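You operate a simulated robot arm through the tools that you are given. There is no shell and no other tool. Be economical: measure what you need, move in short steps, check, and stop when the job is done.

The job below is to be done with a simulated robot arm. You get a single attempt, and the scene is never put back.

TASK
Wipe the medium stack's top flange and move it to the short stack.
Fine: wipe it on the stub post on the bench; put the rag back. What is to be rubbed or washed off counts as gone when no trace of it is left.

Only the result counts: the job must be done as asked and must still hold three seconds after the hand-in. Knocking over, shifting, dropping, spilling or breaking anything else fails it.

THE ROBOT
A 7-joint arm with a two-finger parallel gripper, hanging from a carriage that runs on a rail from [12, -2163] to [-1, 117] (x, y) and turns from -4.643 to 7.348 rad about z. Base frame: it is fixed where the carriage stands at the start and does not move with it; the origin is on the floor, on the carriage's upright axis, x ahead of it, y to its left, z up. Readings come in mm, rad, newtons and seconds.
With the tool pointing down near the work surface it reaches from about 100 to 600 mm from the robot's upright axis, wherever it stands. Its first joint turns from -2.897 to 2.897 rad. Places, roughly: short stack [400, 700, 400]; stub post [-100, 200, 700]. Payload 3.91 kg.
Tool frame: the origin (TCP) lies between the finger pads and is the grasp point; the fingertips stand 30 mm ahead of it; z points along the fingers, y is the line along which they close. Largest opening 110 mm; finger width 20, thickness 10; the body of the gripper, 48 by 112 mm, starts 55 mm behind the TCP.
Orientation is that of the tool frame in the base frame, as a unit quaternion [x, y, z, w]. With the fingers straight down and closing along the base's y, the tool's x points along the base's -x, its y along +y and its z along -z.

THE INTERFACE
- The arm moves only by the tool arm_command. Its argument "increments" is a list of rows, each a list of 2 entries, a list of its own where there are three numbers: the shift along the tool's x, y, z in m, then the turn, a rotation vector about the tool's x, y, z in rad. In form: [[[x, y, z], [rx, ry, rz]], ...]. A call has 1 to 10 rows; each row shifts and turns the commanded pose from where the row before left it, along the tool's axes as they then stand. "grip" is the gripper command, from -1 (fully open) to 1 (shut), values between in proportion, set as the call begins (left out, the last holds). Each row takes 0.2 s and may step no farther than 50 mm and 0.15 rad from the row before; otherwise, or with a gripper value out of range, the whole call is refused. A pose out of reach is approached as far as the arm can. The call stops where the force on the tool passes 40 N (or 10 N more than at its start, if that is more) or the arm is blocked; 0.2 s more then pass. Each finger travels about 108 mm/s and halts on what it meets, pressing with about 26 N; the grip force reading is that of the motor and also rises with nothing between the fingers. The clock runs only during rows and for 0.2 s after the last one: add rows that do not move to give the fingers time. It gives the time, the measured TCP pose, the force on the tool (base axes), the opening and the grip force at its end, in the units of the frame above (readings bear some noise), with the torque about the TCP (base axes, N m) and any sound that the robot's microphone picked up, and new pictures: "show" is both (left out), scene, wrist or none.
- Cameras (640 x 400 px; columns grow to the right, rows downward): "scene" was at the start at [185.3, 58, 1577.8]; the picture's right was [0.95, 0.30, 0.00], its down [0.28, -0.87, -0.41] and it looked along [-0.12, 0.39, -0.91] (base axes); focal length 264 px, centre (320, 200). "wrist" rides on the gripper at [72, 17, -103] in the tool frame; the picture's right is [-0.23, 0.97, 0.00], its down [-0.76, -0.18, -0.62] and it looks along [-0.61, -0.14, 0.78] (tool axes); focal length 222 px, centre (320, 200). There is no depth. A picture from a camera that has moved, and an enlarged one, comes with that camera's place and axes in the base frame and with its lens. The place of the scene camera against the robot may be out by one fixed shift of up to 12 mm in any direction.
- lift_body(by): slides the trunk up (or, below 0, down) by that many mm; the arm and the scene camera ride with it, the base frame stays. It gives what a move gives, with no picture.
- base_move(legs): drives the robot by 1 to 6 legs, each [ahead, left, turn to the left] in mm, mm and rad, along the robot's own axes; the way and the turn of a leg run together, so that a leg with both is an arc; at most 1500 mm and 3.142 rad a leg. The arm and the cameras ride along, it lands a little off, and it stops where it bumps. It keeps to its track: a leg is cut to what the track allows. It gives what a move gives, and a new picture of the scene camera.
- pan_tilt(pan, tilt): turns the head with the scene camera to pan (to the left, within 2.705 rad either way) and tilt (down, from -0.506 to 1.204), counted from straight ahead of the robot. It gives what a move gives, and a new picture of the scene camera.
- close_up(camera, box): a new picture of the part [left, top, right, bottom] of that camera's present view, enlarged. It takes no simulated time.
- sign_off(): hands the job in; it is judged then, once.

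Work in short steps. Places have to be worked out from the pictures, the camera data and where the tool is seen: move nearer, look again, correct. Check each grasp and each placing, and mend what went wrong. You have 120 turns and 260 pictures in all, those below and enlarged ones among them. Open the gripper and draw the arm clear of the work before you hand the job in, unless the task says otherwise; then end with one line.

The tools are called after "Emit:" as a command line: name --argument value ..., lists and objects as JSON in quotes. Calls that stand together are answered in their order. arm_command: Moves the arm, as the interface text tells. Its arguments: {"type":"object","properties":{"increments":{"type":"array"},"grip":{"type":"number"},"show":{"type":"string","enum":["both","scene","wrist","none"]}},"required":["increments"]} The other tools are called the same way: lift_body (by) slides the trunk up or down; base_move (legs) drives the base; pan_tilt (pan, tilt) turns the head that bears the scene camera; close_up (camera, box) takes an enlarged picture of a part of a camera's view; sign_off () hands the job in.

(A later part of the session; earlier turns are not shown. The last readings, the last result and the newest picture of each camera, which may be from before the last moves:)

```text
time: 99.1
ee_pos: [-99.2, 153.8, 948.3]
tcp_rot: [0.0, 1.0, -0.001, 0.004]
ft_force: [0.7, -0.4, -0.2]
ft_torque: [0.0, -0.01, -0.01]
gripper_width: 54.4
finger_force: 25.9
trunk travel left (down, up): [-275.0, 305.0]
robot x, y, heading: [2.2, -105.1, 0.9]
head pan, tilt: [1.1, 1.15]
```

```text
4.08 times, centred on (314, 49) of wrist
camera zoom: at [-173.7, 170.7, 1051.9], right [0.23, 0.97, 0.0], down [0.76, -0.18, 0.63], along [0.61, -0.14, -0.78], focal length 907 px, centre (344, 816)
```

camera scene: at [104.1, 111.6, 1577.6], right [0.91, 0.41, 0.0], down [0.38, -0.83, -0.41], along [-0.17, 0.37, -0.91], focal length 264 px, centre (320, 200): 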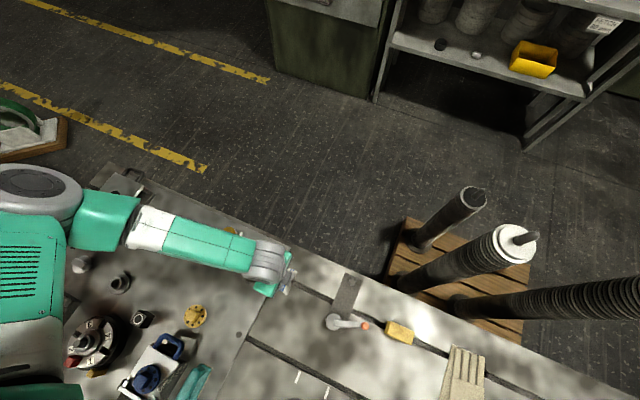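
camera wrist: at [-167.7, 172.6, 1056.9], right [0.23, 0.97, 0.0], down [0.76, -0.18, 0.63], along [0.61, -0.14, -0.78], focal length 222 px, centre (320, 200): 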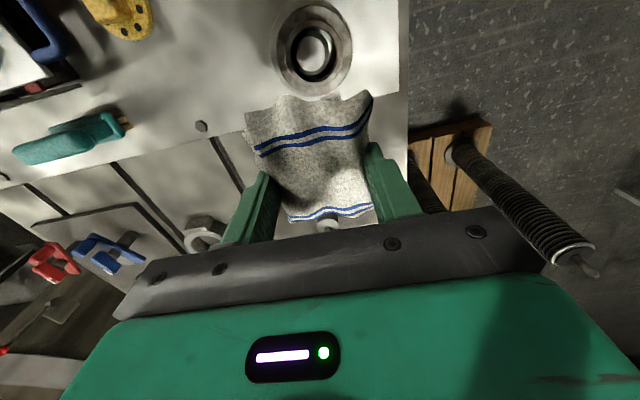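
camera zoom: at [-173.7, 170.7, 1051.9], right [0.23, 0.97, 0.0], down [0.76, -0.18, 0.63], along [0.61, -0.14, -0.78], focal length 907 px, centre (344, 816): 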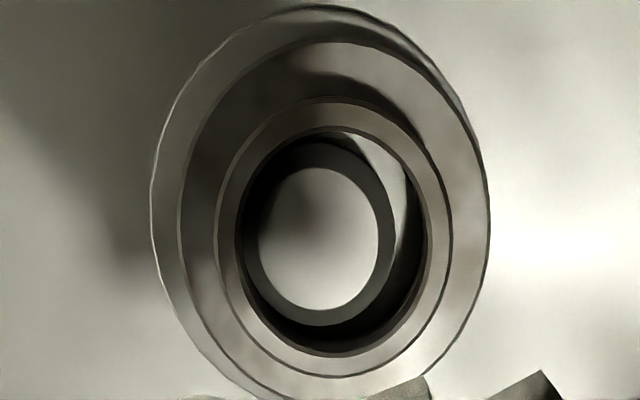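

The patches look fainter all over. I enlarge portions to judge what is left.

Emit:
close_up --camera "wrist" --box '[290, 0, 345, 50]'

Emit:
close_up --camera "wrist" --box '[290, 48, 345, 98]'

```text
8.00 times, centred on (318, 25) of wrist
camera zoom: at [-173.7, 170.7, 1051.9], right [0.23, 0.97, 0.0], down [0.76, -0.18, 0.63], along [0.61, -0.14, -0.78], focal length 1777 px, centre (340, 1600)
```

zoom: 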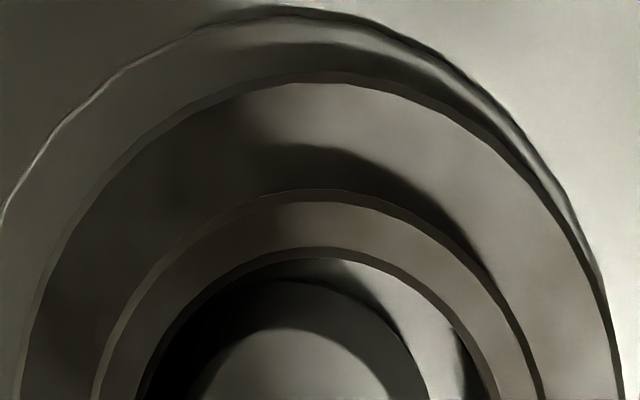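

```text
8.00 times, centred on (318, 73) of wrist
camera zoom: at [-173.7, 170.7, 1051.9], right [0.23, 0.97, 0.0], down [0.76, -0.18, 0.63], along [0.61, -0.14, -0.78], focal length 1777 px, centre (340, 1216)
```

zoom: 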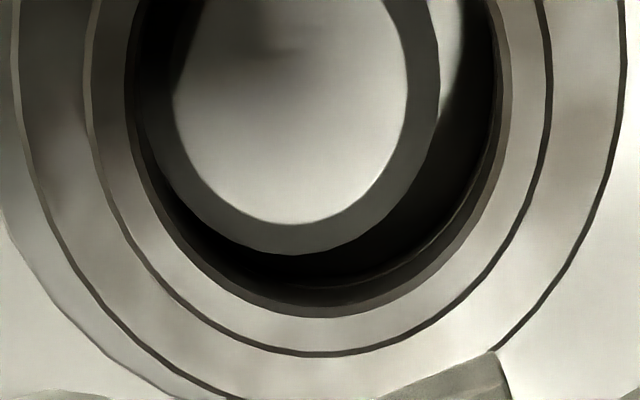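

The soil fades over the whole flange as I rub, and only faint brown is left. I repeat the plate rub with more strokes.

Emit:
arm_command --increments '[[[-0.036, 0.002, 0.03], [0, 0, 0]], [[0, 0, 0.045], [0, 0, 0]], [[0, 0, 0.045], [0, 0, 0]], [[0, 0, 0.045], [0, 0, 0]], [[0, 0, 0.01], [0, 0, 0]], [[0, 0, 0.002], [0, 0, 0]], [[0, 0, 0.001], [0, 0, 0]], [[0, 0, 0.001], [0, 0, 0]], [[0, 0, 0], [0, 0, 0]]]' --show "none"

```text
time: 101.1
ee_pos: [-62.1, 156.4, 768.7]
tcp_rot: [0.0, 1.0, -0.001, 0.003]
ft_force: [-0.4, 0.1, -0.8]
ft_torque: [0.0, -0.03, 0.01]
gripper_width: 54.4
finger_force: 25.9
trunk travel left (down, up): [-275.0, 305.0]
robot x, y, heading: [-1.2, -98.4, 0.901]
head pan, tilt: [1.1, 1.15]
```

Emit:
arm_command --increments '[[[0, 0.0, 0.001], [0, 0, 0]], [[0, 0.01, 0.0005], [0, 0, 0]], [[0, -0.01, 0.0003], [0, 0, 0]], [[0, -0.01, 0.0003], [0, 0, 0]], [[0, 0.01, 0.0003], [0, 0, 0]], [[0, 0.01, 0.0002], [0, 0, 0]], [[0, -0.01, 0.0003], [0, 0, 0]], [[0, -0.01, 0.0002], [0, 0, 0]], [[0, 0.01, 0.0002], [0, 0, 0]], [[0, 0.01, 0.0002], [0, 0, 0]]]' --show "none"

Emit:
arm_command --increments '[[[0, -0.01, 0.0002], [0, 0, 0]], [[0, -0.01, 0.0003], [0, 0, 0]], [[0, 0.01, 0.0002], [0, 0, 0]], [[0, 0.01, 0.0003], [0, 0, 0]], [[0, -0.01, 0.0002], [0, 0, 0]], [[0, -0.01, 0.0003], [0, 0, 0]], [[0, 0.01, 0.0002], [0, 0, 0]], [[0, 0.01, 0.0002], [0, 0, 0]], [[0, -0.01, 0.0002], [0, 0, 0]]]' --show "none"

```text
time: 103.3
ee_pos: [-58.9, 164.9, 764.8]
tcp_rot: [-0.001, 1.0, 0.0, 0.004]
ft_force: [3.0, -6.6, 13.9]
ft_torque: [-0.31, 0.45, 0.24]
gripper_width: 54.3
finger_force: 26.0
trunk travel left (down, up): [-275.0, 305.0]
robot x, y, heading: [-0.1, -99.7, 0.897]
head pan, tilt: [1.1, 1.15]
```

```text
time: 105.3
ee_pos: [-61.4, 157.8, 762.8]
tcp_rot: [0.0, 1.0, -0.001, 0.004]
ft_force: [0.7, 0.6, 2.1]
ft_torque: [-0.02, 0.12, -0.02]
gripper_width: 54.4
finger_force: 26.2
trunk travel left (down, up): [-275.0, 305.0]
robot x, y, heading: [2.0, -99.6, 0.901]
head pan, tilt: [1.1, 1.15]
```

Emit:
arm_command --increments '[[[0, 0, -0.045], [0, 0, 0]], [[0, 0, -0.045], [0, 0, 0]], [[0.019, -0.001, -0.045], [0, 0, 0]], [[0.018, -0.001, -0.045], [0, 0, 0]], [[0, 0, -0.01], [0, 0, 0]]]' --show "none"

Emit:
close_up --camera "wrist" --box '[268, 0, 360, 98]'

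Emit:
close_up --camera "wrist" --box '[290, 48, 345, 98]'

```text
time: 106.5
ee_pos: [-100.2, 154.3, 953.4]
tcp_rot: [0.0, 1.0, -0.001, 0.003]
ft_force: [-0.3, -0.1, 0.0]
ft_torque: [-0.01, -0.01, -0.01]
gripper_width: 54.3
finger_force: 25.9
trunk travel left (down, up): [-275.0, 305.0]
robot x, y, heading: [2.7, -99.6, 0.903]
head pan, tilt: [1.1, 1.15]
```

```text
4.08 times, centred on (314, 49) of wrist
camera zoom: at [-173.7, 171.4, 1057.4], right [0.23, 0.97, 0.0], down [0.76, -0.18, 0.63], along [0.61, -0.14, -0.78], focal length 907 px, centre (344, 816)
```

zoom: 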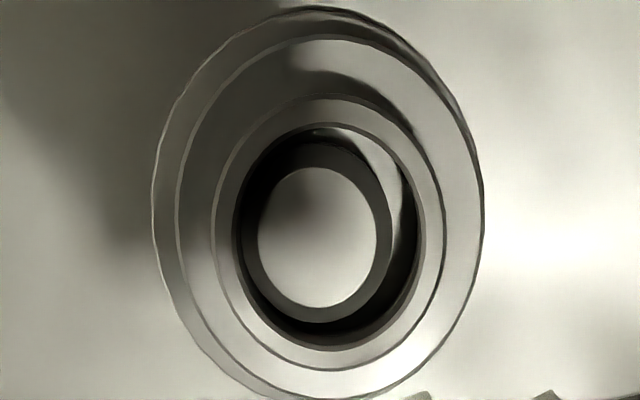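

```text
8.00 times, centred on (318, 73) of wrist
camera zoom: at [-173.7, 171.4, 1057.4], right [0.23, 0.97, 0.0], down [0.76, -0.18, 0.63], along [0.61, -0.14, -0.78], focal length 1777 px, centre (340, 1216)
```

zoom: 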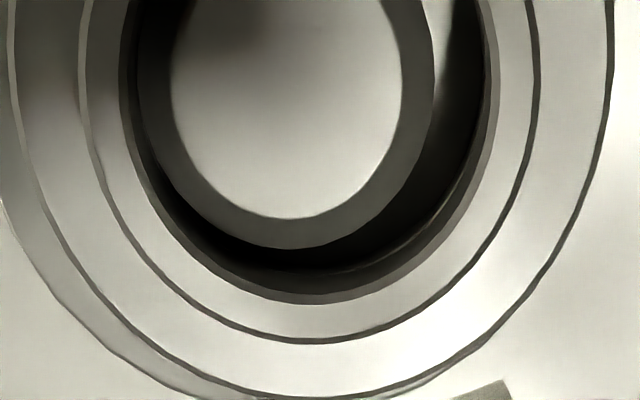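

The flange looks clean. For certainty I give the rim one more short rub before returning the rag.

Emit:
arm_command --increments '[[[0.031, 0.003, 0.03], [0, 0, 0]], [[0, 0, 0.045], [0, 0, 0]], [[0, 0, 0.045], [0, 0, 0]], [[0, 0, 0.038], [0, 0, 0]], [[0, 0.004, 0.0015], [0, 0, 0]], [[0, -0.006, 0.0015], [0, 0, 0]], [[0, 0.006, 0.001], [0, 0, 0]], [[0, -0.006, 0.0005], [0, 0, 0]], [[0, 0.006, 0.0005], [0, 0, 0]], [[0, -0.006, 0.0003], [0, 0, 0]]]' --show "none"

Emit:
arm_command --increments '[[[0, 0.006, 0.0005], [0, 0, 0]], [[0, -0.006, 0.0003], [0, 0, 0]], [[0, 0.006, 0], [0, 0, 0]], [[0, -0.006, 0.0], [0, 0, 0]], [[0, 0.006, 0.0], [0, 0, 0]], [[0, -0.006, 0], [0, 0, 0]], [[0, 0.006, 0], [0, 0, 0]]]' --show "none"

```text
time: 108.7
ee_pos: [-130.2, 156.1, 790.9]
tcp_rot: [0.0, 1.0, 0.0, 0.004]
ft_force: [-0.4, -0.2, 1.0]
ft_torque: [0.04, -0.02, 0.04]
gripper_width: 54.2
finger_force: 26.1
trunk travel left (down, up): [-275.0, 305.0]
robot x, y, heading: [2.6, -102.3, 0.898]
head pan, tilt: [1.1, 1.15]
```

```text
time: 109.4
ee_pos: [-131.3, 158.2, 790.1]
tcp_rot: [-0.001, 1.0, -0.001, 0.004]
ft_force: [-0.8, -8.9, 25.3]
ft_torque: [0.34, 0.21, 0.0]
gripper_width: 54.2
finger_force: 26.4
trunk travel left (down, up): [-275.0, 305.0]
robot x, y, heading: [3.2, -100.0, 0.899]
head pan, tilt: [1.1, 1.15]
stopped in row 3: the force on the tool passed its limit at 46 N (the readings are from after the stop); the commanded pose is now the measured one
```

Now I lift off, carry the rag back over its place and look at its tilt.

Emit:
arm_command --increments '[[[0, 0, -0.045], [0, 0, 0]], [[0, 0, -0.045], [0, 0, 0]], [[-0.045, -0.007, 0], [0, 0, 0]], [[-0.045, -0.007, 0], [0, 0, 0]], [[-0.045, -0.007, 0], [0, 0, 0]], [[-0.0075, -0.007, 0], [0, 0, 0]], [[0, 0, 0], [0, 0, 0]]]' --show "both"

Emit:
close_up --camera "wrist" --box '[200, 60, 440, 240]'

Emit:
close_up --camera "scene" --box '[200, 220, 310, 310]'

```text
time: 111.0
ee_pos: [11.5, 132.4, 880.4]
tcp_rot: [0.0, 1.0, -0.001, 0.004]
ft_force: [-0.3, -0.2, -0.6]
ft_torque: [0.0, 0.0, -0.05]
gripper_width: 54.2
finger_force: 26.2
trunk travel left (down, up): [-275.0, 305.0]
robot x, y, heading: [1.3, -104.3, 0.898]
head pan, tilt: [1.1, 1.15]
camera scene: at [103.8, 111.3, 1577.6], right [0.91, 0.41, 0.0], down [0.38, -0.83, -0.41], along [-0.17, 0.37, -0.91], focal length 264 px, centre (320, 200)
camera wrist: at [-63.0, 148.2, 984.6], right [0.23, 0.97, 0.0], down [0.76, -0.18, 0.63], along [0.61, -0.14, -0.78], focal length 222 px, centre (320, 200)
```

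scene: 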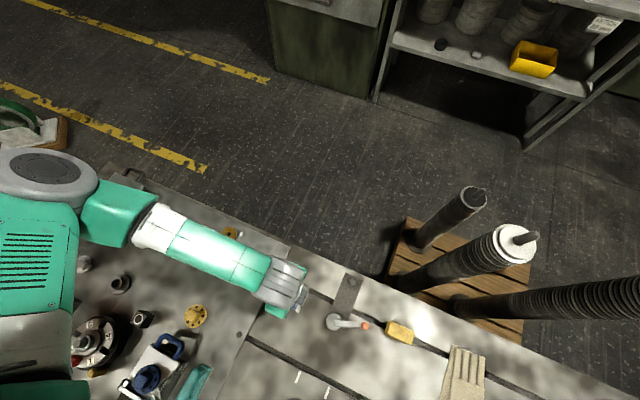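
wrist: 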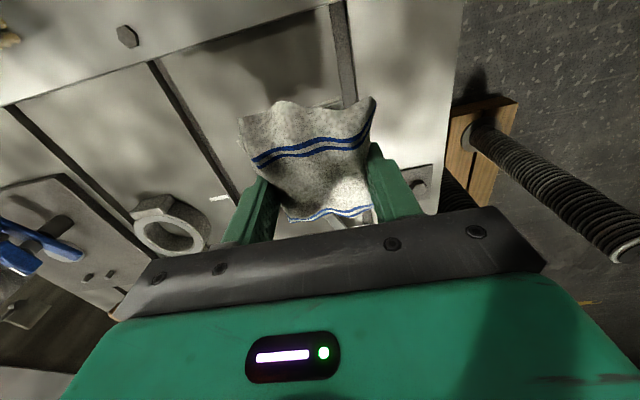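

```text
2.22 times, centred on (320, 150) of wrist
camera zoom: at [-63.0, 148.2, 984.6], right [0.23, 0.97, 0.0], down [0.76, -0.18, 0.63], along [0.61, -0.14, -0.78], focal length 494 px, centre (320, 311)
```

zoom: 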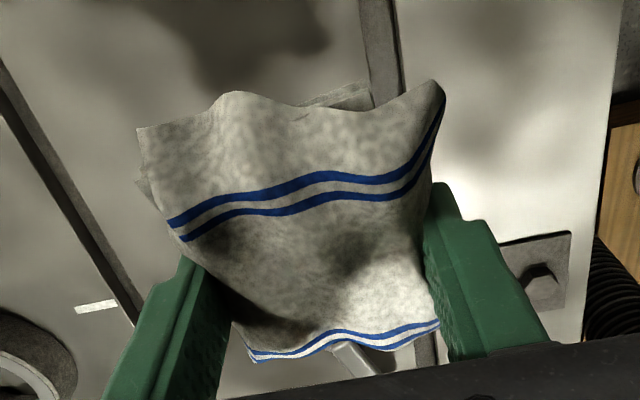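

```text
4.44 times, centred on (255, 265) of scene
camera zoom: at [103.8, 111.3, 1577.6], right [0.91, 0.41, 0.0], down [0.38, -0.83, -0.41], along [-0.17, 0.37, -0.91], focal length 1172 px, centre (609, -89)
```

zoom: 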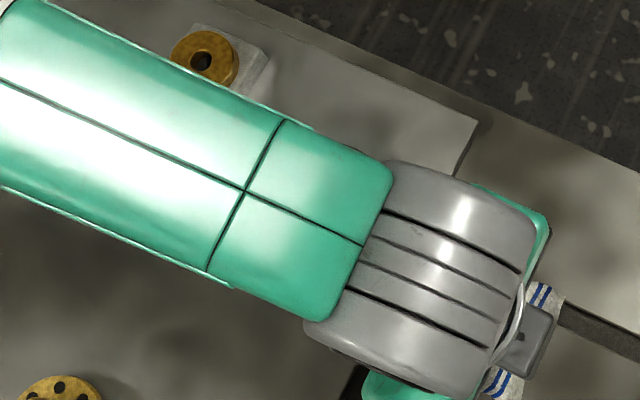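

The rag is pitched about 0.25 rad. I counter-pitch the tool to level it, shift back to keep its centre in place, and go down over the original spot.

Emit:
arm_command --increments '[[[0.008, 0, 0], [0, -0.12, 0]], [[0, 0, 0], [0, -0.13, 0]], [[0.0099, 0, 0.0388], [0, 0, 0]], [[0.0099, 0, 0.0388], [0, 0, 0]], [[0.0074, 0, 0.029], [0, 0, 0]], [[0, 0, 0], [0, 0, 0]]]' --show "wrist"

Emit:
close_up --camera "wrist" --box '[200, 60, 440, 240]'

```text
time: 112.4
ee_pos: [5.8, 130.7, 770.7]
tcp_rot: [0.0, 0.992, -0.001, 0.13]
ft_force: [0.2, -0.8, -1.3]
ft_torque: [-0.03, 0.03, -0.01]
gripper_width: 54.4
finger_force: 26.0
trunk travel left (down, up): [-275.0, 305.0]
robot x, y, heading: [-2.5, -102.0, 0.9]
head pan, tilt: [1.1, 1.15]
camera wrist: at [-90.7, 147.6, 853.4], right [0.22, 0.97, 0.06], down [0.58, -0.18, 0.8], along [0.79, -0.14, -0.6], focal length 222 px, centre (320, 200)
```

wrist: 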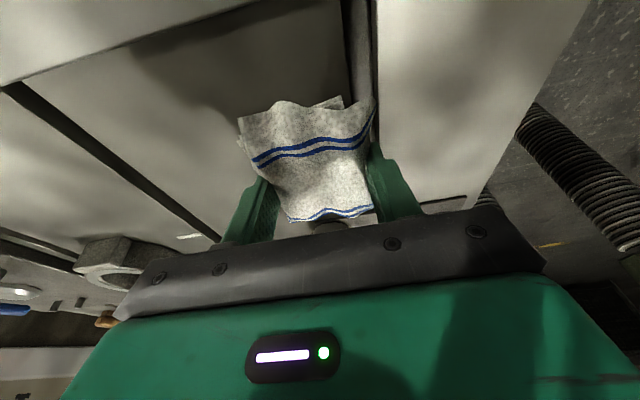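

```text
2.22 times, centred on (320, 150) of wrist
camera zoom: at [-90.7, 147.6, 853.4], right [0.22, 0.97, 0.06], down [0.58, -0.18, 0.8], along [0.79, -0.14, -0.6], focal length 494 px, centre (320, 311)
```

zoom: 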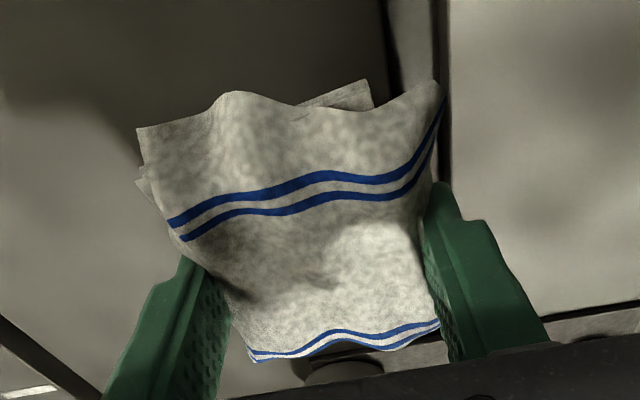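

Level now. I lower the last ~18 mm in small rows until it touches the bench.

Emit:
arm_command --increments '[[[0.0045, 0, 0.0088], [0, 0, 0]], [[0.0007, 0, 0.003], [0, 0, 0]], [[0.0005, 0, 0.002], [0, 0, 0]], [[0.0003, 0, 0.0012], [0, 0, 0]], [[0.0003, 0, 0.0012], [0, 0, 0]], [[0.0003, 0, 0.0012], [0, 0, 0]]]' --show "none"

```text
time: 113.8
ee_pos: [1.8, 129.1, 752.5]
tcp_rot: [-0.001, 0.992, -0.001, 0.13]
ft_force: [0.3, -0.5, -0.5]
ft_torque: [-0.03, -0.01, 0.01]
gripper_width: 54.3
finger_force: 25.9
trunk travel left (down, up): [-275.0, 305.0]
robot x, y, heading: [-2.3, -103.9, 0.9]
head pan, tilt: [1.1, 1.15]
```

Emit:
arm_command --increments '[[[0.0003, 0, 0.0012], [0, 0, 0]], [[0.0003, 0, 0.0012], [0, 0, 0]], [[0.0003, 0, 0.0012], [0, 0, 0]], [[0, 0, 0], [0, 0, 0]]]' --show "none"

```text
time: 114.5
ee_pos: [1.9, 130.4, 751.6]
tcp_rot: [-0.001, 0.992, 0.0, 0.13]
ft_force: [-5.4, -4.6, 28.6]
ft_torque: [-0.17, 0.22, -0.18]
gripper_width: 54.1
finger_force: 25.9
trunk travel left (down, up): [-275.0, 305.0]
robot x, y, heading: [0.4, -98.4, 0.899]
head pan, tilt: [1.1, 1.15]
stopped in row 3: the force on the tool passed its limit at 46 N (the readings are from after the stop); the commanded pose is now the measured one
```

It is down on the bench. I ease up half a millimetre, open, then draw straight up (along the vertical) and look.

Emit:
arm_command --increments '[[[0, 0, -0.0005], [0, 0, 0]], [[0, 0, 0], [0, 0, 0]], [[0, 0, 0], [0, 0, 0]]]' --grip -0.7 --show "none"

Emit:
arm_command --increments '[[[-0.0099, 0, -0.0388], [0, 0, 0]], [[-0.0099, 0, -0.0388], [0, 0, 0]], [[-0.0099, 0, -0.0388], [0, 0.125, 0]], [[0, 0, -0.04], [0, 0.125, 0]], [[0.04, 0, 0], [0, 0, 0]], [[0.03, 0, 0], [0, 0, 0]]]' --show "wrist"

Emit:
close_up --camera "wrist" --box '[240, 60, 400, 180]'

```text
time: 114.7
ee_pos: [3.1, 124.8, 751.4]
tcp_rot: [-0.001, 0.991, -0.004, 0.131]
ft_force: [-7.3, -18.4, 31.9]
ft_torque: [1.16, 0.25, 0.43]
gripper_width: 85.1
finger_force: 0.1
trunk travel left (down, up): [-275.0, 305.0]
robot x, y, heading: [-3.8, -98.8, 0.901]
head pan, tilt: [1.1, 1.15]
stopped in row 1: the force on the tool passed its limit at 50 N (the readings are from after the stop); the commanded pose is now the measured one
```

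```text
time: 116.1
ee_pos: [-72.5, 130.2, 910.9]
tcp_rot: [0.0, 1.0, -0.002, 0.006]
ft_force: [0.3, -0.5, 0.4]
ft_torque: [-0.01, 0.0, 0.02]
gripper_width: 93.3
finger_force: 0.0
trunk travel left (down, up): [-275.0, 305.0]
robot x, y, heading: [1.7, -97.1, 0.9]
head pan, tilt: [1.1, 1.15]
camera wrist: at [-147.8, 146.2, 1014.9], right [0.23, 0.97, 0.0], down [0.75, -0.17, 0.63], along [0.62, -0.14, -0.77], focal length 222 px, centre (320, 200)
```

wrist: 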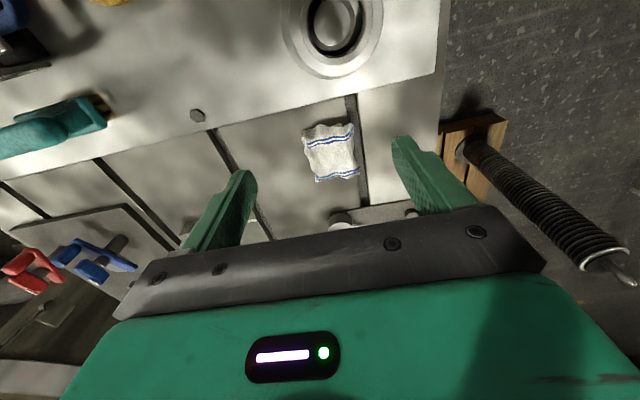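

```text
3.33 times, centred on (320, 120) of wrist
camera zoom: at [-147.8, 146.2, 1014.9], right [0.23, 0.97, 0.0], down [0.75, -0.17, 0.63], along [0.62, -0.14, -0.77], focal length 740 px, centre (320, 467)
```

zoom: 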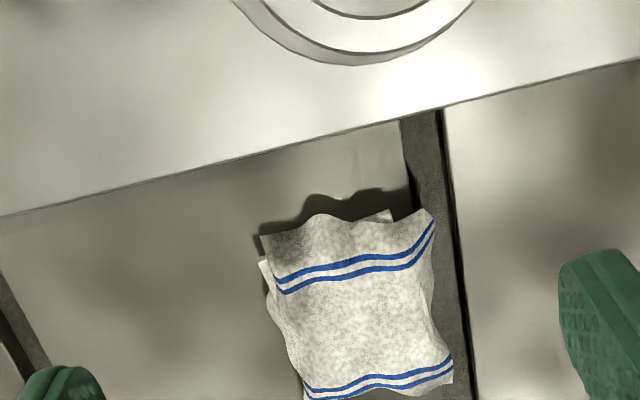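

The rag lies flat but about 10 mm off in -y and 6 mm in -x from where it was (my first grasp pulled it over). I re-centre it: descend open around it with TCP y 138.5, close to centre it, and slide it 6 mm.

Emit:
arm_command --increments '[[[-0.04, 0.004, 0.02], [0, 0.01, 0]], [[-0.0415, 0.0043, 0.02], [0, 0, 0]], [[0, 0, 0.045], [0, 0, 0]], [[0, 0, 0.045], [0, 0, 0]], [[0, 0, 0.02], [0, 0, 0]], [[0, 0, 0], [0, 0, 0]]]' --grip -1 --show "none"

Emit:
close_up --camera "wrist" --box '[180, 60, 460, 240]'

```text
time: 117.5
ee_pos: [5.4, 138.0, 761.6]
tcp_rot: [-0.001, 1.0, -0.002, -0.001]
ft_force: [0.7, 0.7, 0.9]
ft_torque: [0.01, 0.02, 0.0]
gripper_width: 110.0
finger_force: 0.0
trunk travel left (down, up): [-275.0, 305.0]
robot x, y, heading: [6.0, -101.4, 0.901]
head pan, tilt: [1.1, 1.15]
```

```text
2.22 times, centred on (320, 150) of wrist
camera zoom: at [-67.5, 154.3, 866.1], right [0.23, 0.97, 0.0], down [0.76, -0.18, 0.63], along [0.61, -0.14, -0.78], focal length 494 px, centre (320, 311)
```

zoom: 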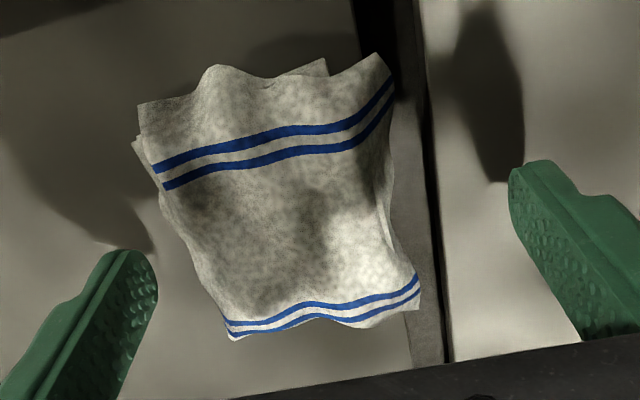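

Both fingers are clear of the rag. I lower to just above the bench and close to centre it.

Emit:
arm_command --increments '[[[0, 0, 0.005], [0, 0, 0]], [[0, 0, 0.0025], [0, 0, 0]], [[0, 0, 0], [0, 0, 0]]]' --show "none"

Emit:
arm_command --increments '[[[0, 0, 0], [0, 0, 0]], [[0, 0, 0], [0, 0, 0]], [[0, 0, 0], [0, 0, 0]], [[0, 0, 0], [0, 0, 0]], [[0, 0, -0.0015], [0, 0, 0]], [[-0.006, 0, 0], [0, 0, 0]], [[0, 0, 0.001], [0, 0, 0]], [[0, 0, 0], [0, 0, 0]]]' --grip 0.1 --show "none"

```text
time: 118.3
ee_pos: [8.6, 137.2, 753.4]
tcp_rot: [-0.002, 1.0, -0.002, 0.001]
ft_force: [0.0, 0.7, 0.7]
ft_torque: [-0.01, -0.03, -0.05]
gripper_width: 110.0
finger_force: 0.1
trunk travel left (down, up): [-275.0, 305.0]
robot x, y, heading: [1.3, -98.8, 0.899]
head pan, tilt: [1.1, 1.15]
```

```text
time: 120.1
ee_pos: [15.2, 138.1, 754.3]
tcp_rot: [-0.002, 1.0, -0.001, 0.001]
ft_force: [-0.1, 0.3, -0.7]
ft_torque: [0.02, 0.0, 0.04]
gripper_width: 54.1
finger_force: 25.6
trunk travel left (down, up): [-275.0, 305.0]
robot x, y, heading: [-2.2, -101.6, 0.901]
head pan, tilt: [1.1, 1.15]
```

Centred and slid. I open, rise and check its place from the earlier viewpoint.

Emit:
arm_command --increments '[[[0, 0, 0], [0, 0, 0]], [[0, 0, 0], [0, 0, 0]], [[0, 0, 0], [0, 0, 0]], [[0, 0, -0.02], [0, 0, 0]], [[0, 0, -0.04], [0, 0, 0]], [[0.0, 0, -0.045], [0, 0, 0]], [[0.036, 0, -0.03], [0, 0, 0]], [[0.036, 0, -0.022], [0, 0, 0]], [[0, 0, 0], [0, 0, 0]]]' --grip -1 --show "wrist"

Emit:
close_up --camera "wrist" --box '[240, 60, 400, 180]'

Emit:
close_up --camera "wrist" --box '[270, 0, 400, 80]'

```text
time: 122.1
ee_pos: [-57.2, 139.5, 910.7]
tcp_rot: [0.0, 1.0, -0.001, 0.001]
ft_force: [-0.8, -0.8, -0.4]
ft_torque: [0.0, 0.0, 0.03]
gripper_width: 110.1
finger_force: 0.0
trunk travel left (down, up): [-275.0, 305.0]
robot x, y, heading: [3.0, -99.8, 0.896]
head pan, tilt: [1.1, 1.15]
camera wrist: at [-130.2, 155.3, 1015.6], right [0.23, 0.97, 0.0], down [0.76, -0.18, 0.63], along [0.61, -0.14, -0.78], focal length 222 px, centre (320, 200)
```

wrist: 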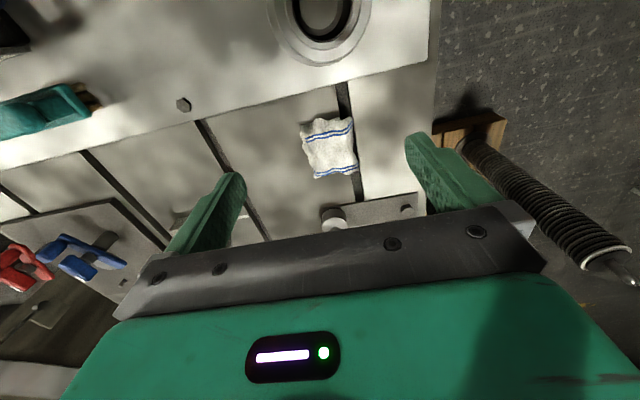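

```text
3.33 times, centred on (320, 120) of wrist
camera zoom: at [-130.2, 155.3, 1015.6], right [0.23, 0.97, 0.0], down [0.76, -0.18, 0.63], along [0.61, -0.14, -0.78], focal length 740 px, centre (320, 467)
```

zoom: 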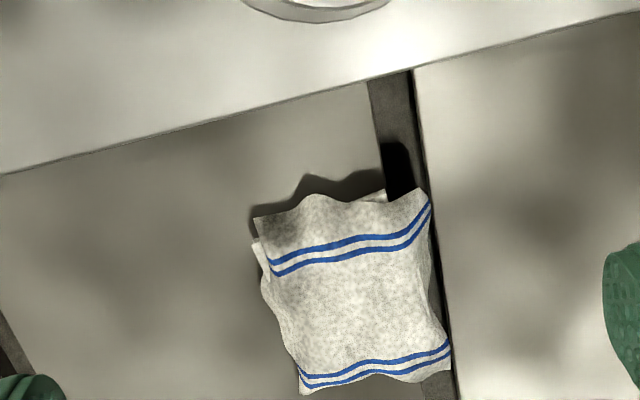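

```text
4.92 times, centred on (335, 40) of wrist
camera zoom: at [-130.2, 155.3, 1015.6], right [0.23, 0.97, 0.0], down [0.76, -0.18, 0.63], along [0.61, -0.14, -0.78], focal length 1094 px, centre (246, 988)
```

zoom: 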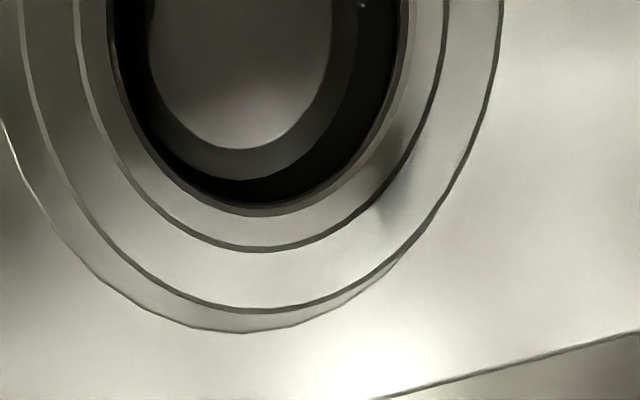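

The rag is back within a couple of millimetres of its original place, and the flange is clean. Now I turn the tool to heading 0.9 and stand back from the flange to measure it for the pitched grip.

Emit:
arm_command --increments '[[[0.0397, -0.0087, 0], [0, 0, 0]], [[0.0397, -0.0087, 0], [0, 0, 0]], [[0.0397, -0.0087, 0], [0, 0, 0]], [[0, 0, 0], [0, 0, -0.15]], [[0, 0, 0], [0, 0, -0.15]], [[0, 0, 0], [0, 0, -0.15]], [[0, 0, 0], [0, 0, -0.15]], [[0, 0, 0], [0, 0, -0.15]], [[0, 0, 0], [0, 0, -0.15]], [[0, 0, 0], [0, 0, 0]]]' --grip -1 --show "wrist"

Emit:
close_up --camera "wrist" --box '[280, 80, 390, 180]'

```text
time: 124.3
ee_pos: [-175.7, 111.9, 910.3]
tcp_rot: [-0.436, 0.9, -0.002, 0.0]
ft_force: [0.0, 1.0, -0.1]
ft_torque: [-0.03, -0.02, 0.01]
gripper_width: 109.8
finger_force: 0.0
trunk travel left (down, up): [-275.0, 305.0]
robot x, y, heading: [2.1, -101.7, 0.896]
head pan, tilt: [1.1, 1.15]
camera wrist: at [-235.3, 65.6, 1014.3], right [-0.62, 0.78, 0.0], down [0.61, 0.49, 0.62], along [0.49, 0.39, -0.78], focal length 222 px, centre (320, 200)
```

wrist: 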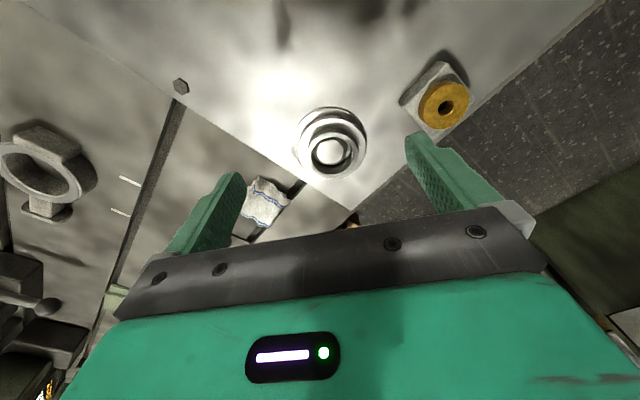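

```text
4.00 times, centred on (335, 130) of wrist
camera zoom: at [-235.3, 65.6, 1014.3], right [-0.62, 0.78, 0.0], down [0.61, 0.49, 0.62], along [0.49, 0.39, -0.78], focal length 888 px, centre (260, 480)
```

zoom: 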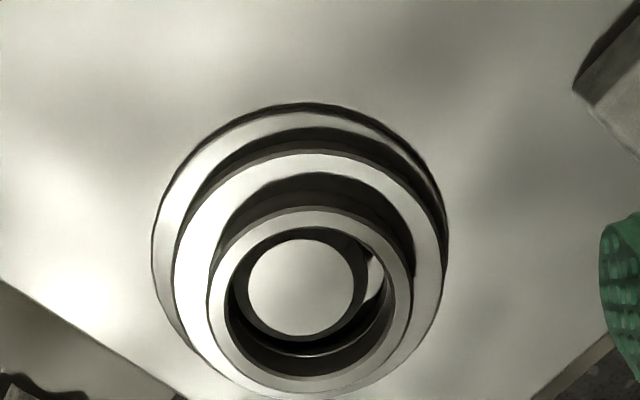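

Flange centre is about [-141, 162], neck top 759, plate top 744. I move over it, pitch the tool 0.4 rad (tips forward) and come down partway with the fingers open.

Emit:
arm_command --increments '[[[-0.0254, 0.002, 0.03], [0, 0, 0]], [[-0.0254, 0.002, 0.03], [0, 0, 0]], [[0, 0, 0], [0, -0.134, 0]], [[0, 0, 0], [0, -0.133, 0]], [[0, 0, 0], [0, -0.133, 0]], [[0.0097, 0, 0.023], [0, 0, 0]], [[0.0097, 0, 0.023], [0, 0, 0]], [[0, 0, 0], [0, 0, 0]]]' --grip -0.7 --show "both"

Emit:
close_up --camera "wrist" --box '[200, 80, 440, 230]'

Emit:
close_up --camera "scene" --box '[200, 210, 310, 300]'

```text
time: 126.1
ee_pos: [-147.3, 154.8, 800.1]
tcp_rot: [-0.427, 0.882, 0.086, 0.18]
ft_force: [-0.4, 0.9, -0.1]
ft_torque: [-0.06, 0.0, 0.0]
gripper_width: 93.4
finger_force: 0.1
trunk travel left (down, up): [-275.0, 305.0]
robot x, y, heading: [1.4, -99.4, 0.901]
head pan, tilt: [1.1, 1.15]
camera scene: at [103.8, 111.2, 1577.6], right [0.91, 0.41, 0.0], down [0.38, -0.83, -0.41], along [-0.17, 0.37, -0.91], focal length 264 px, centre (320, 200)
camera wrist: at [-228.8, 81.2, 867.4], right [-0.63, 0.77, 0.08], down [0.42, 0.25, 0.87], along [0.65, 0.59, -0.48], focal length 222 px, centre (320, 200)
```

scene: 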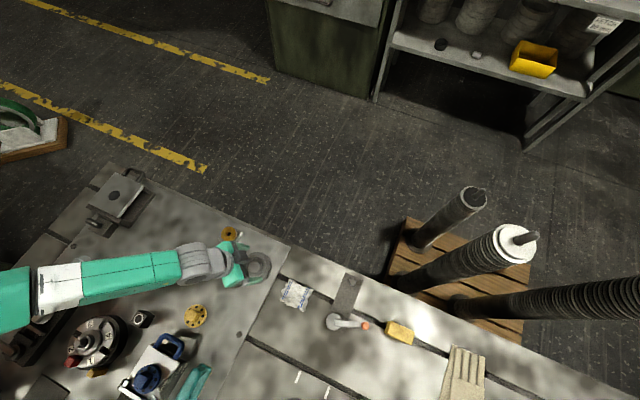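
wrist: 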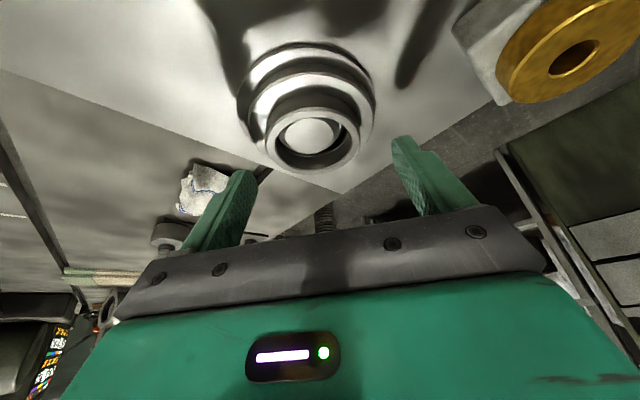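

```text
2.67 times, centred on (320, 155) of wrist
camera zoom: at [-228.8, 81.2, 867.4], right [-0.63, 0.77, 0.08], down [0.42, 0.25, 0.87], along [0.65, 0.59, -0.48], focal length 592 px, centre (320, 320)
```

zoom: 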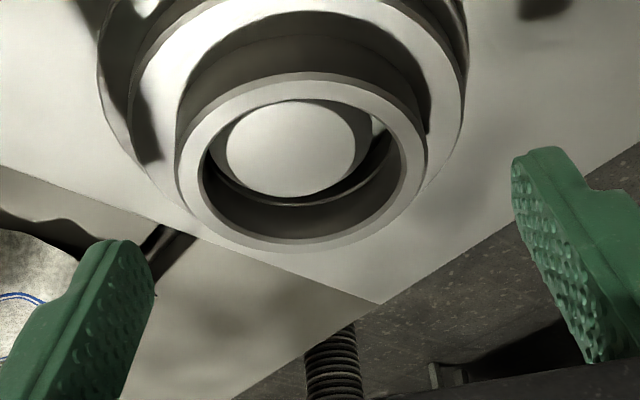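

```text
4.44 times, centred on (255, 255) of scene
camera zoom: at [103.8, 111.2, 1577.6], right [0.91, 0.41, 0.0], down [0.38, -0.83, -0.41], along [-0.17, 0.37, -0.91], focal length 1172 px, centre (609, -44)
```

zoom: 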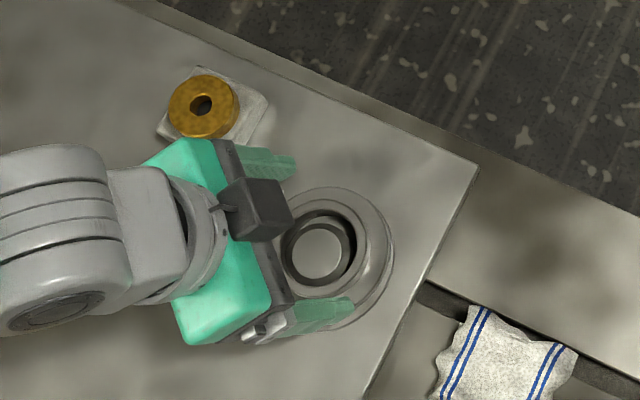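

Centring along the closing axis is within 1 mm. I descend the last 21 mm to the neck, shifting back 2 mm, then close.

Emit:
arm_command --increments '[[[0.0059, -0.0005, 0.0089], [0, 0, 0]], [[0.0041, 0, 0.0097], [0, 0, 0]], [[0, 0, 0], [0, 0, 0]]]' --show "none"

Emit:
close_up --camera "wrist" --box '[200, 80, 440, 230]'

```text
time: 126.9
ee_pos: [-149.0, 152.2, 778.8]
tcp_rot: [-0.426, 0.883, 0.085, 0.179]
ft_force: [0.0, 0.6, 0.4]
ft_torque: [0.01, 0.02, 0.01]
gripper_width: 93.5
finger_force: 0.1
trunk travel left (down, up): [-275.0, 305.0]
robot x, y, heading: [1.3, -99.7, 0.9]
head pan, tilt: [1.1, 1.15]
```

```text
2.67 times, centred on (320, 155) of wrist
camera zoom: at [-229.4, 79.3, 846.4], right [-0.63, 0.77, 0.08], down [0.42, 0.25, 0.87], along [0.65, 0.59, -0.48], focal length 592 px, centre (320, 320)
```

zoom: 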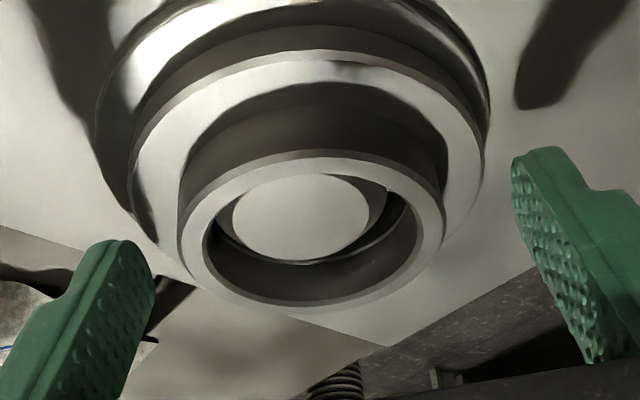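

Nearly aligned; the neck lies about 2 mm to the -y side. I shift 2 mm and close.

Emit:
arm_command --increments '[[[0, -0.002, 0], [0, 0, 0]], [[0, 0, 0], [0, 0, 0]]]' --show "none"

Emit:
arm_command --increments '[[[0, 0, 0], [0, 0, 0]], [[0, 0, 0], [0, 0, 0]], [[0, 0, 0], [0, 0, 0]], [[0, 0, 0], [0, 0, 0]]]' --grip 1 --show "none"

Emit:
arm_command --increments '[[[-0.0039, 0, -0.0092], [0, 0, 0]], [[-0.0078, 0, -0.0184], [0, 0, 0]], [[-0.0156, 0, -0.0368], [0, 0, 0]], [[-0.0156, 0, -0.0368], [0, 0, 0]], [[0, 0, 0], [0, 0, 0]]]' --show "wrist"

Emit:
close_up --camera "wrist" --box '[200, 80, 440, 230]'

```text
time: 127.5
ee_pos: [-147.4, 152.0, 779.5]
tcp_rot: [-0.427, 0.882, 0.085, 0.179]
ft_force: [-0.6, -0.5, 0.5]
ft_torque: [-0.02, 0.01, -0.01]
gripper_width: 93.5
finger_force: 0.0
trunk travel left (down, up): [-275.0, 305.0]
robot x, y, heading: [3.2, -103.6, 0.897]
head pan, tilt: [1.1, 1.15]
```

```text
time: 128.5
ee_pos: [-147.0, 151.5, 778.5]
tcp_rot: [-0.427, 0.882, 0.085, 0.179]
ft_force: [-0.1, -0.8, 0.1]
ft_torque: [0.1, 0.12, -0.08]
gripper_width: 64.2
finger_force: 25.7
trunk travel left (down, up): [-275.0, 305.0]
robot x, y, heading: [2.9, -104.8, 0.9]
head pan, tilt: [1.1, 1.15]
```

```text
time: 129.7
ee_pos: [-145.5, 151.2, 889.5]
tcp_rot: [-0.428, 0.882, 0.085, 0.179]
ft_force: [-0.4, -0.2, -4.5]
ft_torque: [-0.03, 0.0, -0.04]
gripper_width: 61.6
finger_force: 26.3
trunk travel left (down, up): [-275.0, 305.0]
robot x, y, heading: [2.3, -100.9, 0.898]
head pan, tilt: [1.1, 1.15]
camera wrist: at [-225.9, 77.6, 957.8], right [-0.63, 0.77, 0.08], down [0.42, 0.25, 0.87], along [0.65, 0.59, -0.48], focal length 222 px, centre (320, 200)
```

wrist: 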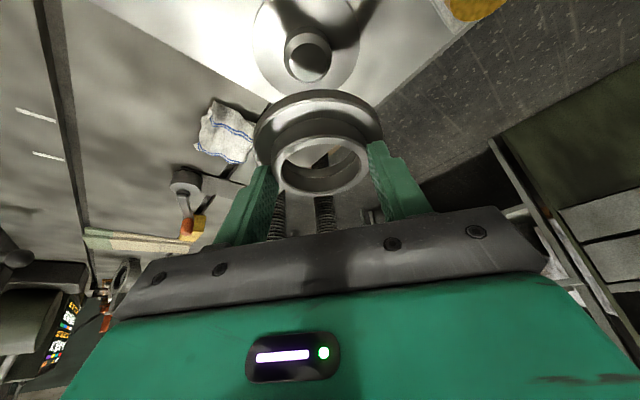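

```text
2.67 times, centred on (320, 155) of wrist
camera zoom: at [-225.9, 77.6, 957.8], right [-0.63, 0.77, 0.08], down [0.42, 0.25, 0.87], along [0.65, 0.59, -0.48], focal length 592 px, centre (320, 320)
```

zoom: 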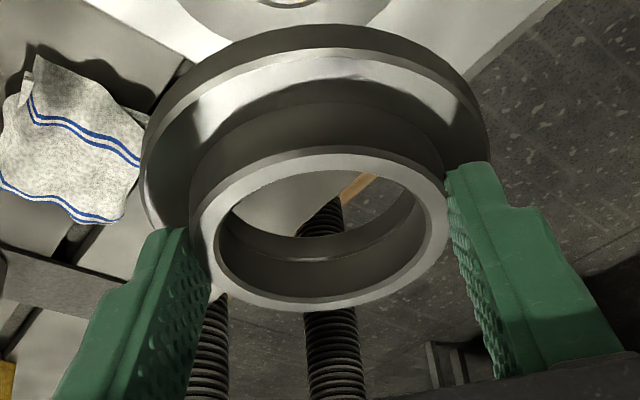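

The opening shrank to 61.6 mm and the flange seems to have slid down about 5 mm: the pads hold too high on a slightly tapering neck. I lower it back onto the stub to regrip deeper.

Emit:
arm_command --increments '[[[0.0156, 0, 0.0368], [0, 0, 0]], [[0.0156, 0, 0.0368], [0, 0, 0]], [[0.0051, 0, 0.012], [0, 0, 0]], [[0.0016, 0, 0.0037], [0, 0, 0]], [[0.0008, 0, 0.0018], [0, 0, 0]], [[0.0008, 0, 0.0018], [0, 0, 0]], [[0.0008, 0, 0.0018], [0, 0, 0]], [[0.0008, 0, 0.0018], [0, 0, 0]], [[0.0008, 0, 0.0018], [0, 0, 0]]]' --show "none"

Emit:
close_up --camera "wrist" --box '[200, 80, 440, 230]'

```text
time: 131.7
ee_pos: [-146.2, 149.6, 781.5]
tcp_rot: [-0.427, 0.882, 0.085, 0.179]
ft_force: [-2.6, -2.7, -3.6]
ft_torque: [-0.1, 0.12, -0.04]
gripper_width: 61.5
finger_force: 25.8
trunk travel left (down, up): [-275.0, 305.0]
robot x, y, heading: [0.5, -102.6, 0.899]
head pan, tilt: [1.1, 1.15]
```

```text
2.67 times, centred on (320, 155) of wrist
camera zoom: at [-227.1, 76.2, 850.2], right [-0.63, 0.77, 0.08], down [0.42, 0.25, 0.87], along [0.65, 0.59, -0.48], focal length 592 px, centre (320, 320)
```

zoom: 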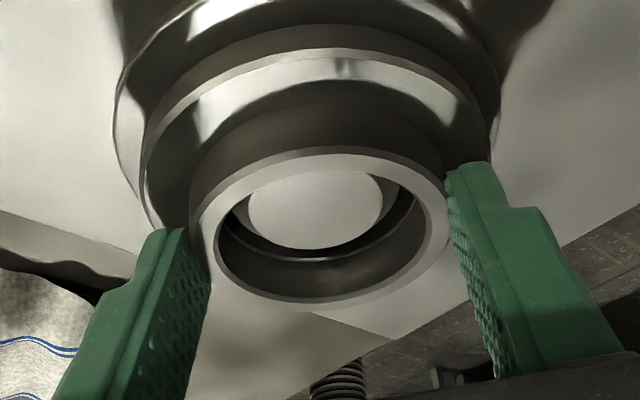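

It is over the boss, nearly down. A little lower, then release.

Emit:
arm_command --increments '[[[0.0006, 0, 0.0014], [0, 0, 0]], [[0.0006, 0, 0.0014], [0, 0, 0]], [[0.0006, 0, 0.0014], [0, 0, 0]], [[0, 0, 0], [0, 0, 0]]]' --show "none"

Emit:
arm_command --increments '[[[0, 0, 0], [0, 0, 0]], [[0, 0, 0], [0, 0, 0]]]' --grip -0.5 --show "none"

Emit:
close_up --camera "wrist" --box '[200, 80, 440, 230]'

```text
time: 132.7
ee_pos: [-147.2, 149.8, 778.1]
tcp_rot: [-0.427, 0.882, 0.084, 0.18]
ft_force: [1.0, -5.2, 16.0]
ft_torque: [0.07, -0.08, 0.1]
gripper_width: 61.7
finger_force: 26.3
trunk travel left (down, up): [-275.0, 305.0]
robot x, y, heading: [-1.4, -99.7, 0.903]
head pan, tilt: [1.1, 1.15]
```

```text
time: 133.3
ee_pos: [-145.4, 151.2, 778.7]
tcp_rot: [-0.428, 0.882, 0.085, 0.179]
ft_force: [3.5, -4.1, 15.0]
ft_torque: [0.37, 0.38, -0.07]
gripper_width: 80.2
finger_force: 0.1
trunk travel left (down, up): [-275.0, 305.0]
robot x, y, heading: [-0.7, -100.2, 0.896]
head pan, tilt: [1.1, 1.15]
```

```text
2.67 times, centred on (320, 155) of wrist
camera zoom: at [-226.8, 77.1, 845.3], right [-0.63, 0.77, 0.08], down [0.42, 0.25, 0.87], along [0.65, 0.59, -0.48], focal length 592 px, centre (320, 320)
```

zoom: 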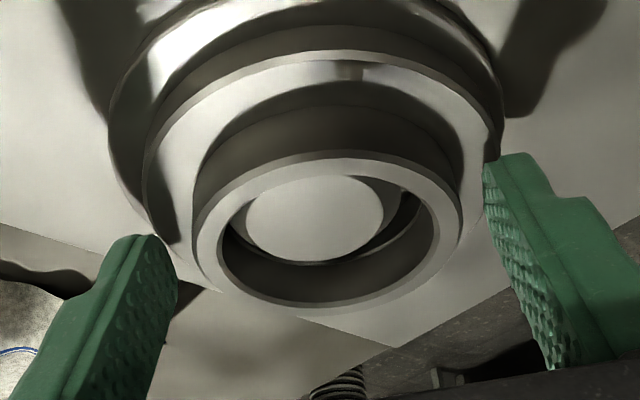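

The seated height is unchanged, so the issue is the taper: the pitched tips contact high. I raise 0.8 mm and move 9 mm forward so the lowest (rear) part of the pads bears on the neck's base, then close.

Emit:
arm_command --increments '[[[-0.0003, 0, -0.0008], [0, 0, 0]], [[-0.0083, 0.001, 0.0035], [0, 0, 0]], [[0, 0, 0], [0, 0, 0]]]' --show "none"

Emit:
arm_command --increments '[[[0, 0, 0], [0, 0, 0]], [[0, 0, 0], [0, 0, 0]], [[0, 0, 0], [0, 0, 0]], [[0, 0, 0], [0, 0, 0]]]' --grip 1 --show "none"

Emit:
arm_command --increments '[[[-0.0039, 0, -0.0092], [0, 0, 0]], [[-0.0078, 0, -0.0184], [0, 0, 0]], [[0, 0, 0], [0, 0, 0]]]' --show "none"

Emit:
close_up --camera "wrist" --box '[200, 80, 440, 230]'

```text
time: 134.1
ee_pos: [-142.3, 158.7, 780.0]
tcp_rot: [-0.427, 0.882, 0.086, 0.18]
ft_force: [-0.1, 0.3, -0.6]
ft_torque: [0.02, 0.02, 0.0]
gripper_width: 82.6
finger_force: 0.0
trunk travel left (down, up): [-275.0, 305.0]
robot x, y, heading: [0.9, -99.0, 0.9]
head pan, tilt: [1.1, 1.15]
```

```text
time: 135.1
ee_pos: [-142.2, 158.8, 778.8]
tcp_rot: [-0.428, 0.882, 0.085, 0.179]
ft_force: [-0.9, 1.3, -0.9]
ft_torque: [-0.02, 0.13, -0.02]
gripper_width: 61.7
finger_force: 26.0
trunk travel left (down, up): [-275.0, 305.0]
robot x, y, heading: [1.8, -99.0, 0.9]
head pan, tilt: [1.1, 1.15]
```

```text
time: 135.9
ee_pos: [-141.9, 158.7, 809.2]
tcp_rot: [-0.426, 0.883, 0.083, 0.18]
ft_force: [0.6, -0.3, -4.1]
ft_torque: [-0.02, 0.0, 0.01]
gripper_width: 61.6
finger_force: 26.4
trunk travel left (down, up): [-275.0, 305.0]
robot x, y, heading: [0.6, -105.8, 0.899]
head pan, tilt: [1.1, 1.15]
```

```text
2.67 times, centred on (320, 155) of wrist
camera zoom: at [-222.4, 84.8, 876.9], right [-0.63, 0.77, 0.08], down [0.42, 0.25, 0.87], along [0.65, 0.59, -0.48], focal length 592 px, centre (320, 320)
```

zoom: 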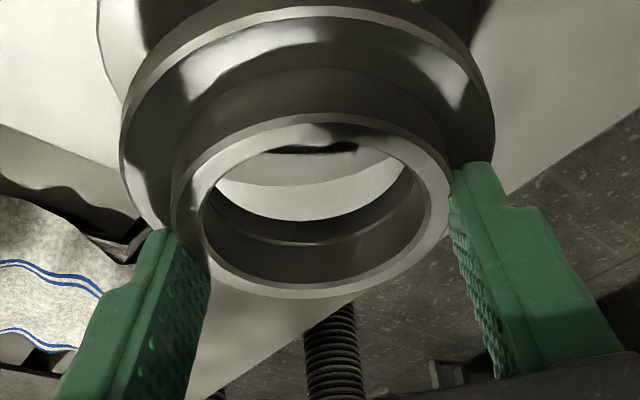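

The grip is stable at 61.6 mm (the neck is faceted, so width varies with its rotation); the flange axis passes through the TCP. I raise to z ≈ 1015 and drive the carriage back to the rail's end.

Emit:
arm_command --increments '[[[-0.016, 0, -0.0379], [0, 0, 0]], [[-0.016, 0, -0.0379], [0, 0, 0]], [[-0.016, 0, -0.0379], [0, 0, 0]], [[-0.016, 0, -0.0379], [0, 0, 0]], [[-0.016, 0, -0.0379], [0, 0, 0]], [[0, 0, 0], [0, 0, 0]]]' --show "none"

Emit:
base_move --legs '[[172, 136, 0]]'

Emit:
pan_tilt --pan 0.1 --tilt 1.1

```text
time: 137.3
ee_pos: [-143.1, 159.6, 1014.6]
tcp_rot: [-0.428, 0.882, 0.085, 0.179]
ft_force: [0.5, 0.6, -4.9]
ft_torque: [0.01, -0.01, 0.0]
gripper_width: 61.6
finger_force: 25.7
trunk travel left (down, up): [-275.0, 305.0]
robot x, y, heading: [3.7, -100.2, 0.894]
head pan, tilt: [1.1, 1.15]
```

```text
time: 139.0
ee_pos: [-145.1, 371.1, 1013.4]
tcp_rot: [-0.427, 0.882, 0.084, 0.18]
ft_force: [0.0, -0.4, -4.0]
ft_torque: [0.03, -0.01, 0.03]
gripper_width: 61.8
finger_force: 26.0
trunk travel left (down, up): [-275.0, 305.0]
robot x, y, heading: [4.5, 111.8, 0.899]
head pan, tilt: [1.1, 1.15]
camera scene: at [102.7, 324.8, 1577.5], right [0.91, 0.41, 0.0], down [0.38, -0.83, -0.41], along [-0.17, 0.37, -0.91], focal length 264 px, centre (320, 200)
```

scene: 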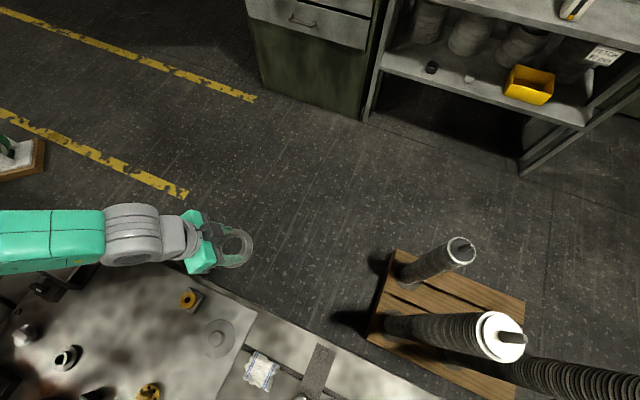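

```text
time: 140.3
ee_pos: [-144.7, 371.8, 1013.7]
tcp_rot: [-0.428, 0.882, 0.085, 0.179]
ft_force: [-0.5, -0.4, -3.5]
ft_torque: [-0.02, 0.03, 0.02]
gripper_width: 61.5
finger_force: 25.8
trunk travel left (down, up): [-275.0, 305.0]
robot x, y, heading: [0.8, 109.9, 0.899]
head pan, tilt: [0.099, 1.1]
camera scene: at [161.6, 323.8, 1580.7], right [0.84, -0.54, 0.0], down [-0.48, -0.75, -0.45], along [0.25, 0.38, -0.89], focal length 264 px, centre (320, 200)
```

scene: 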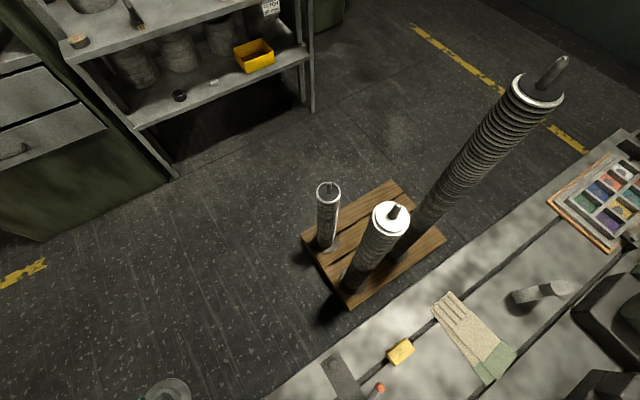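

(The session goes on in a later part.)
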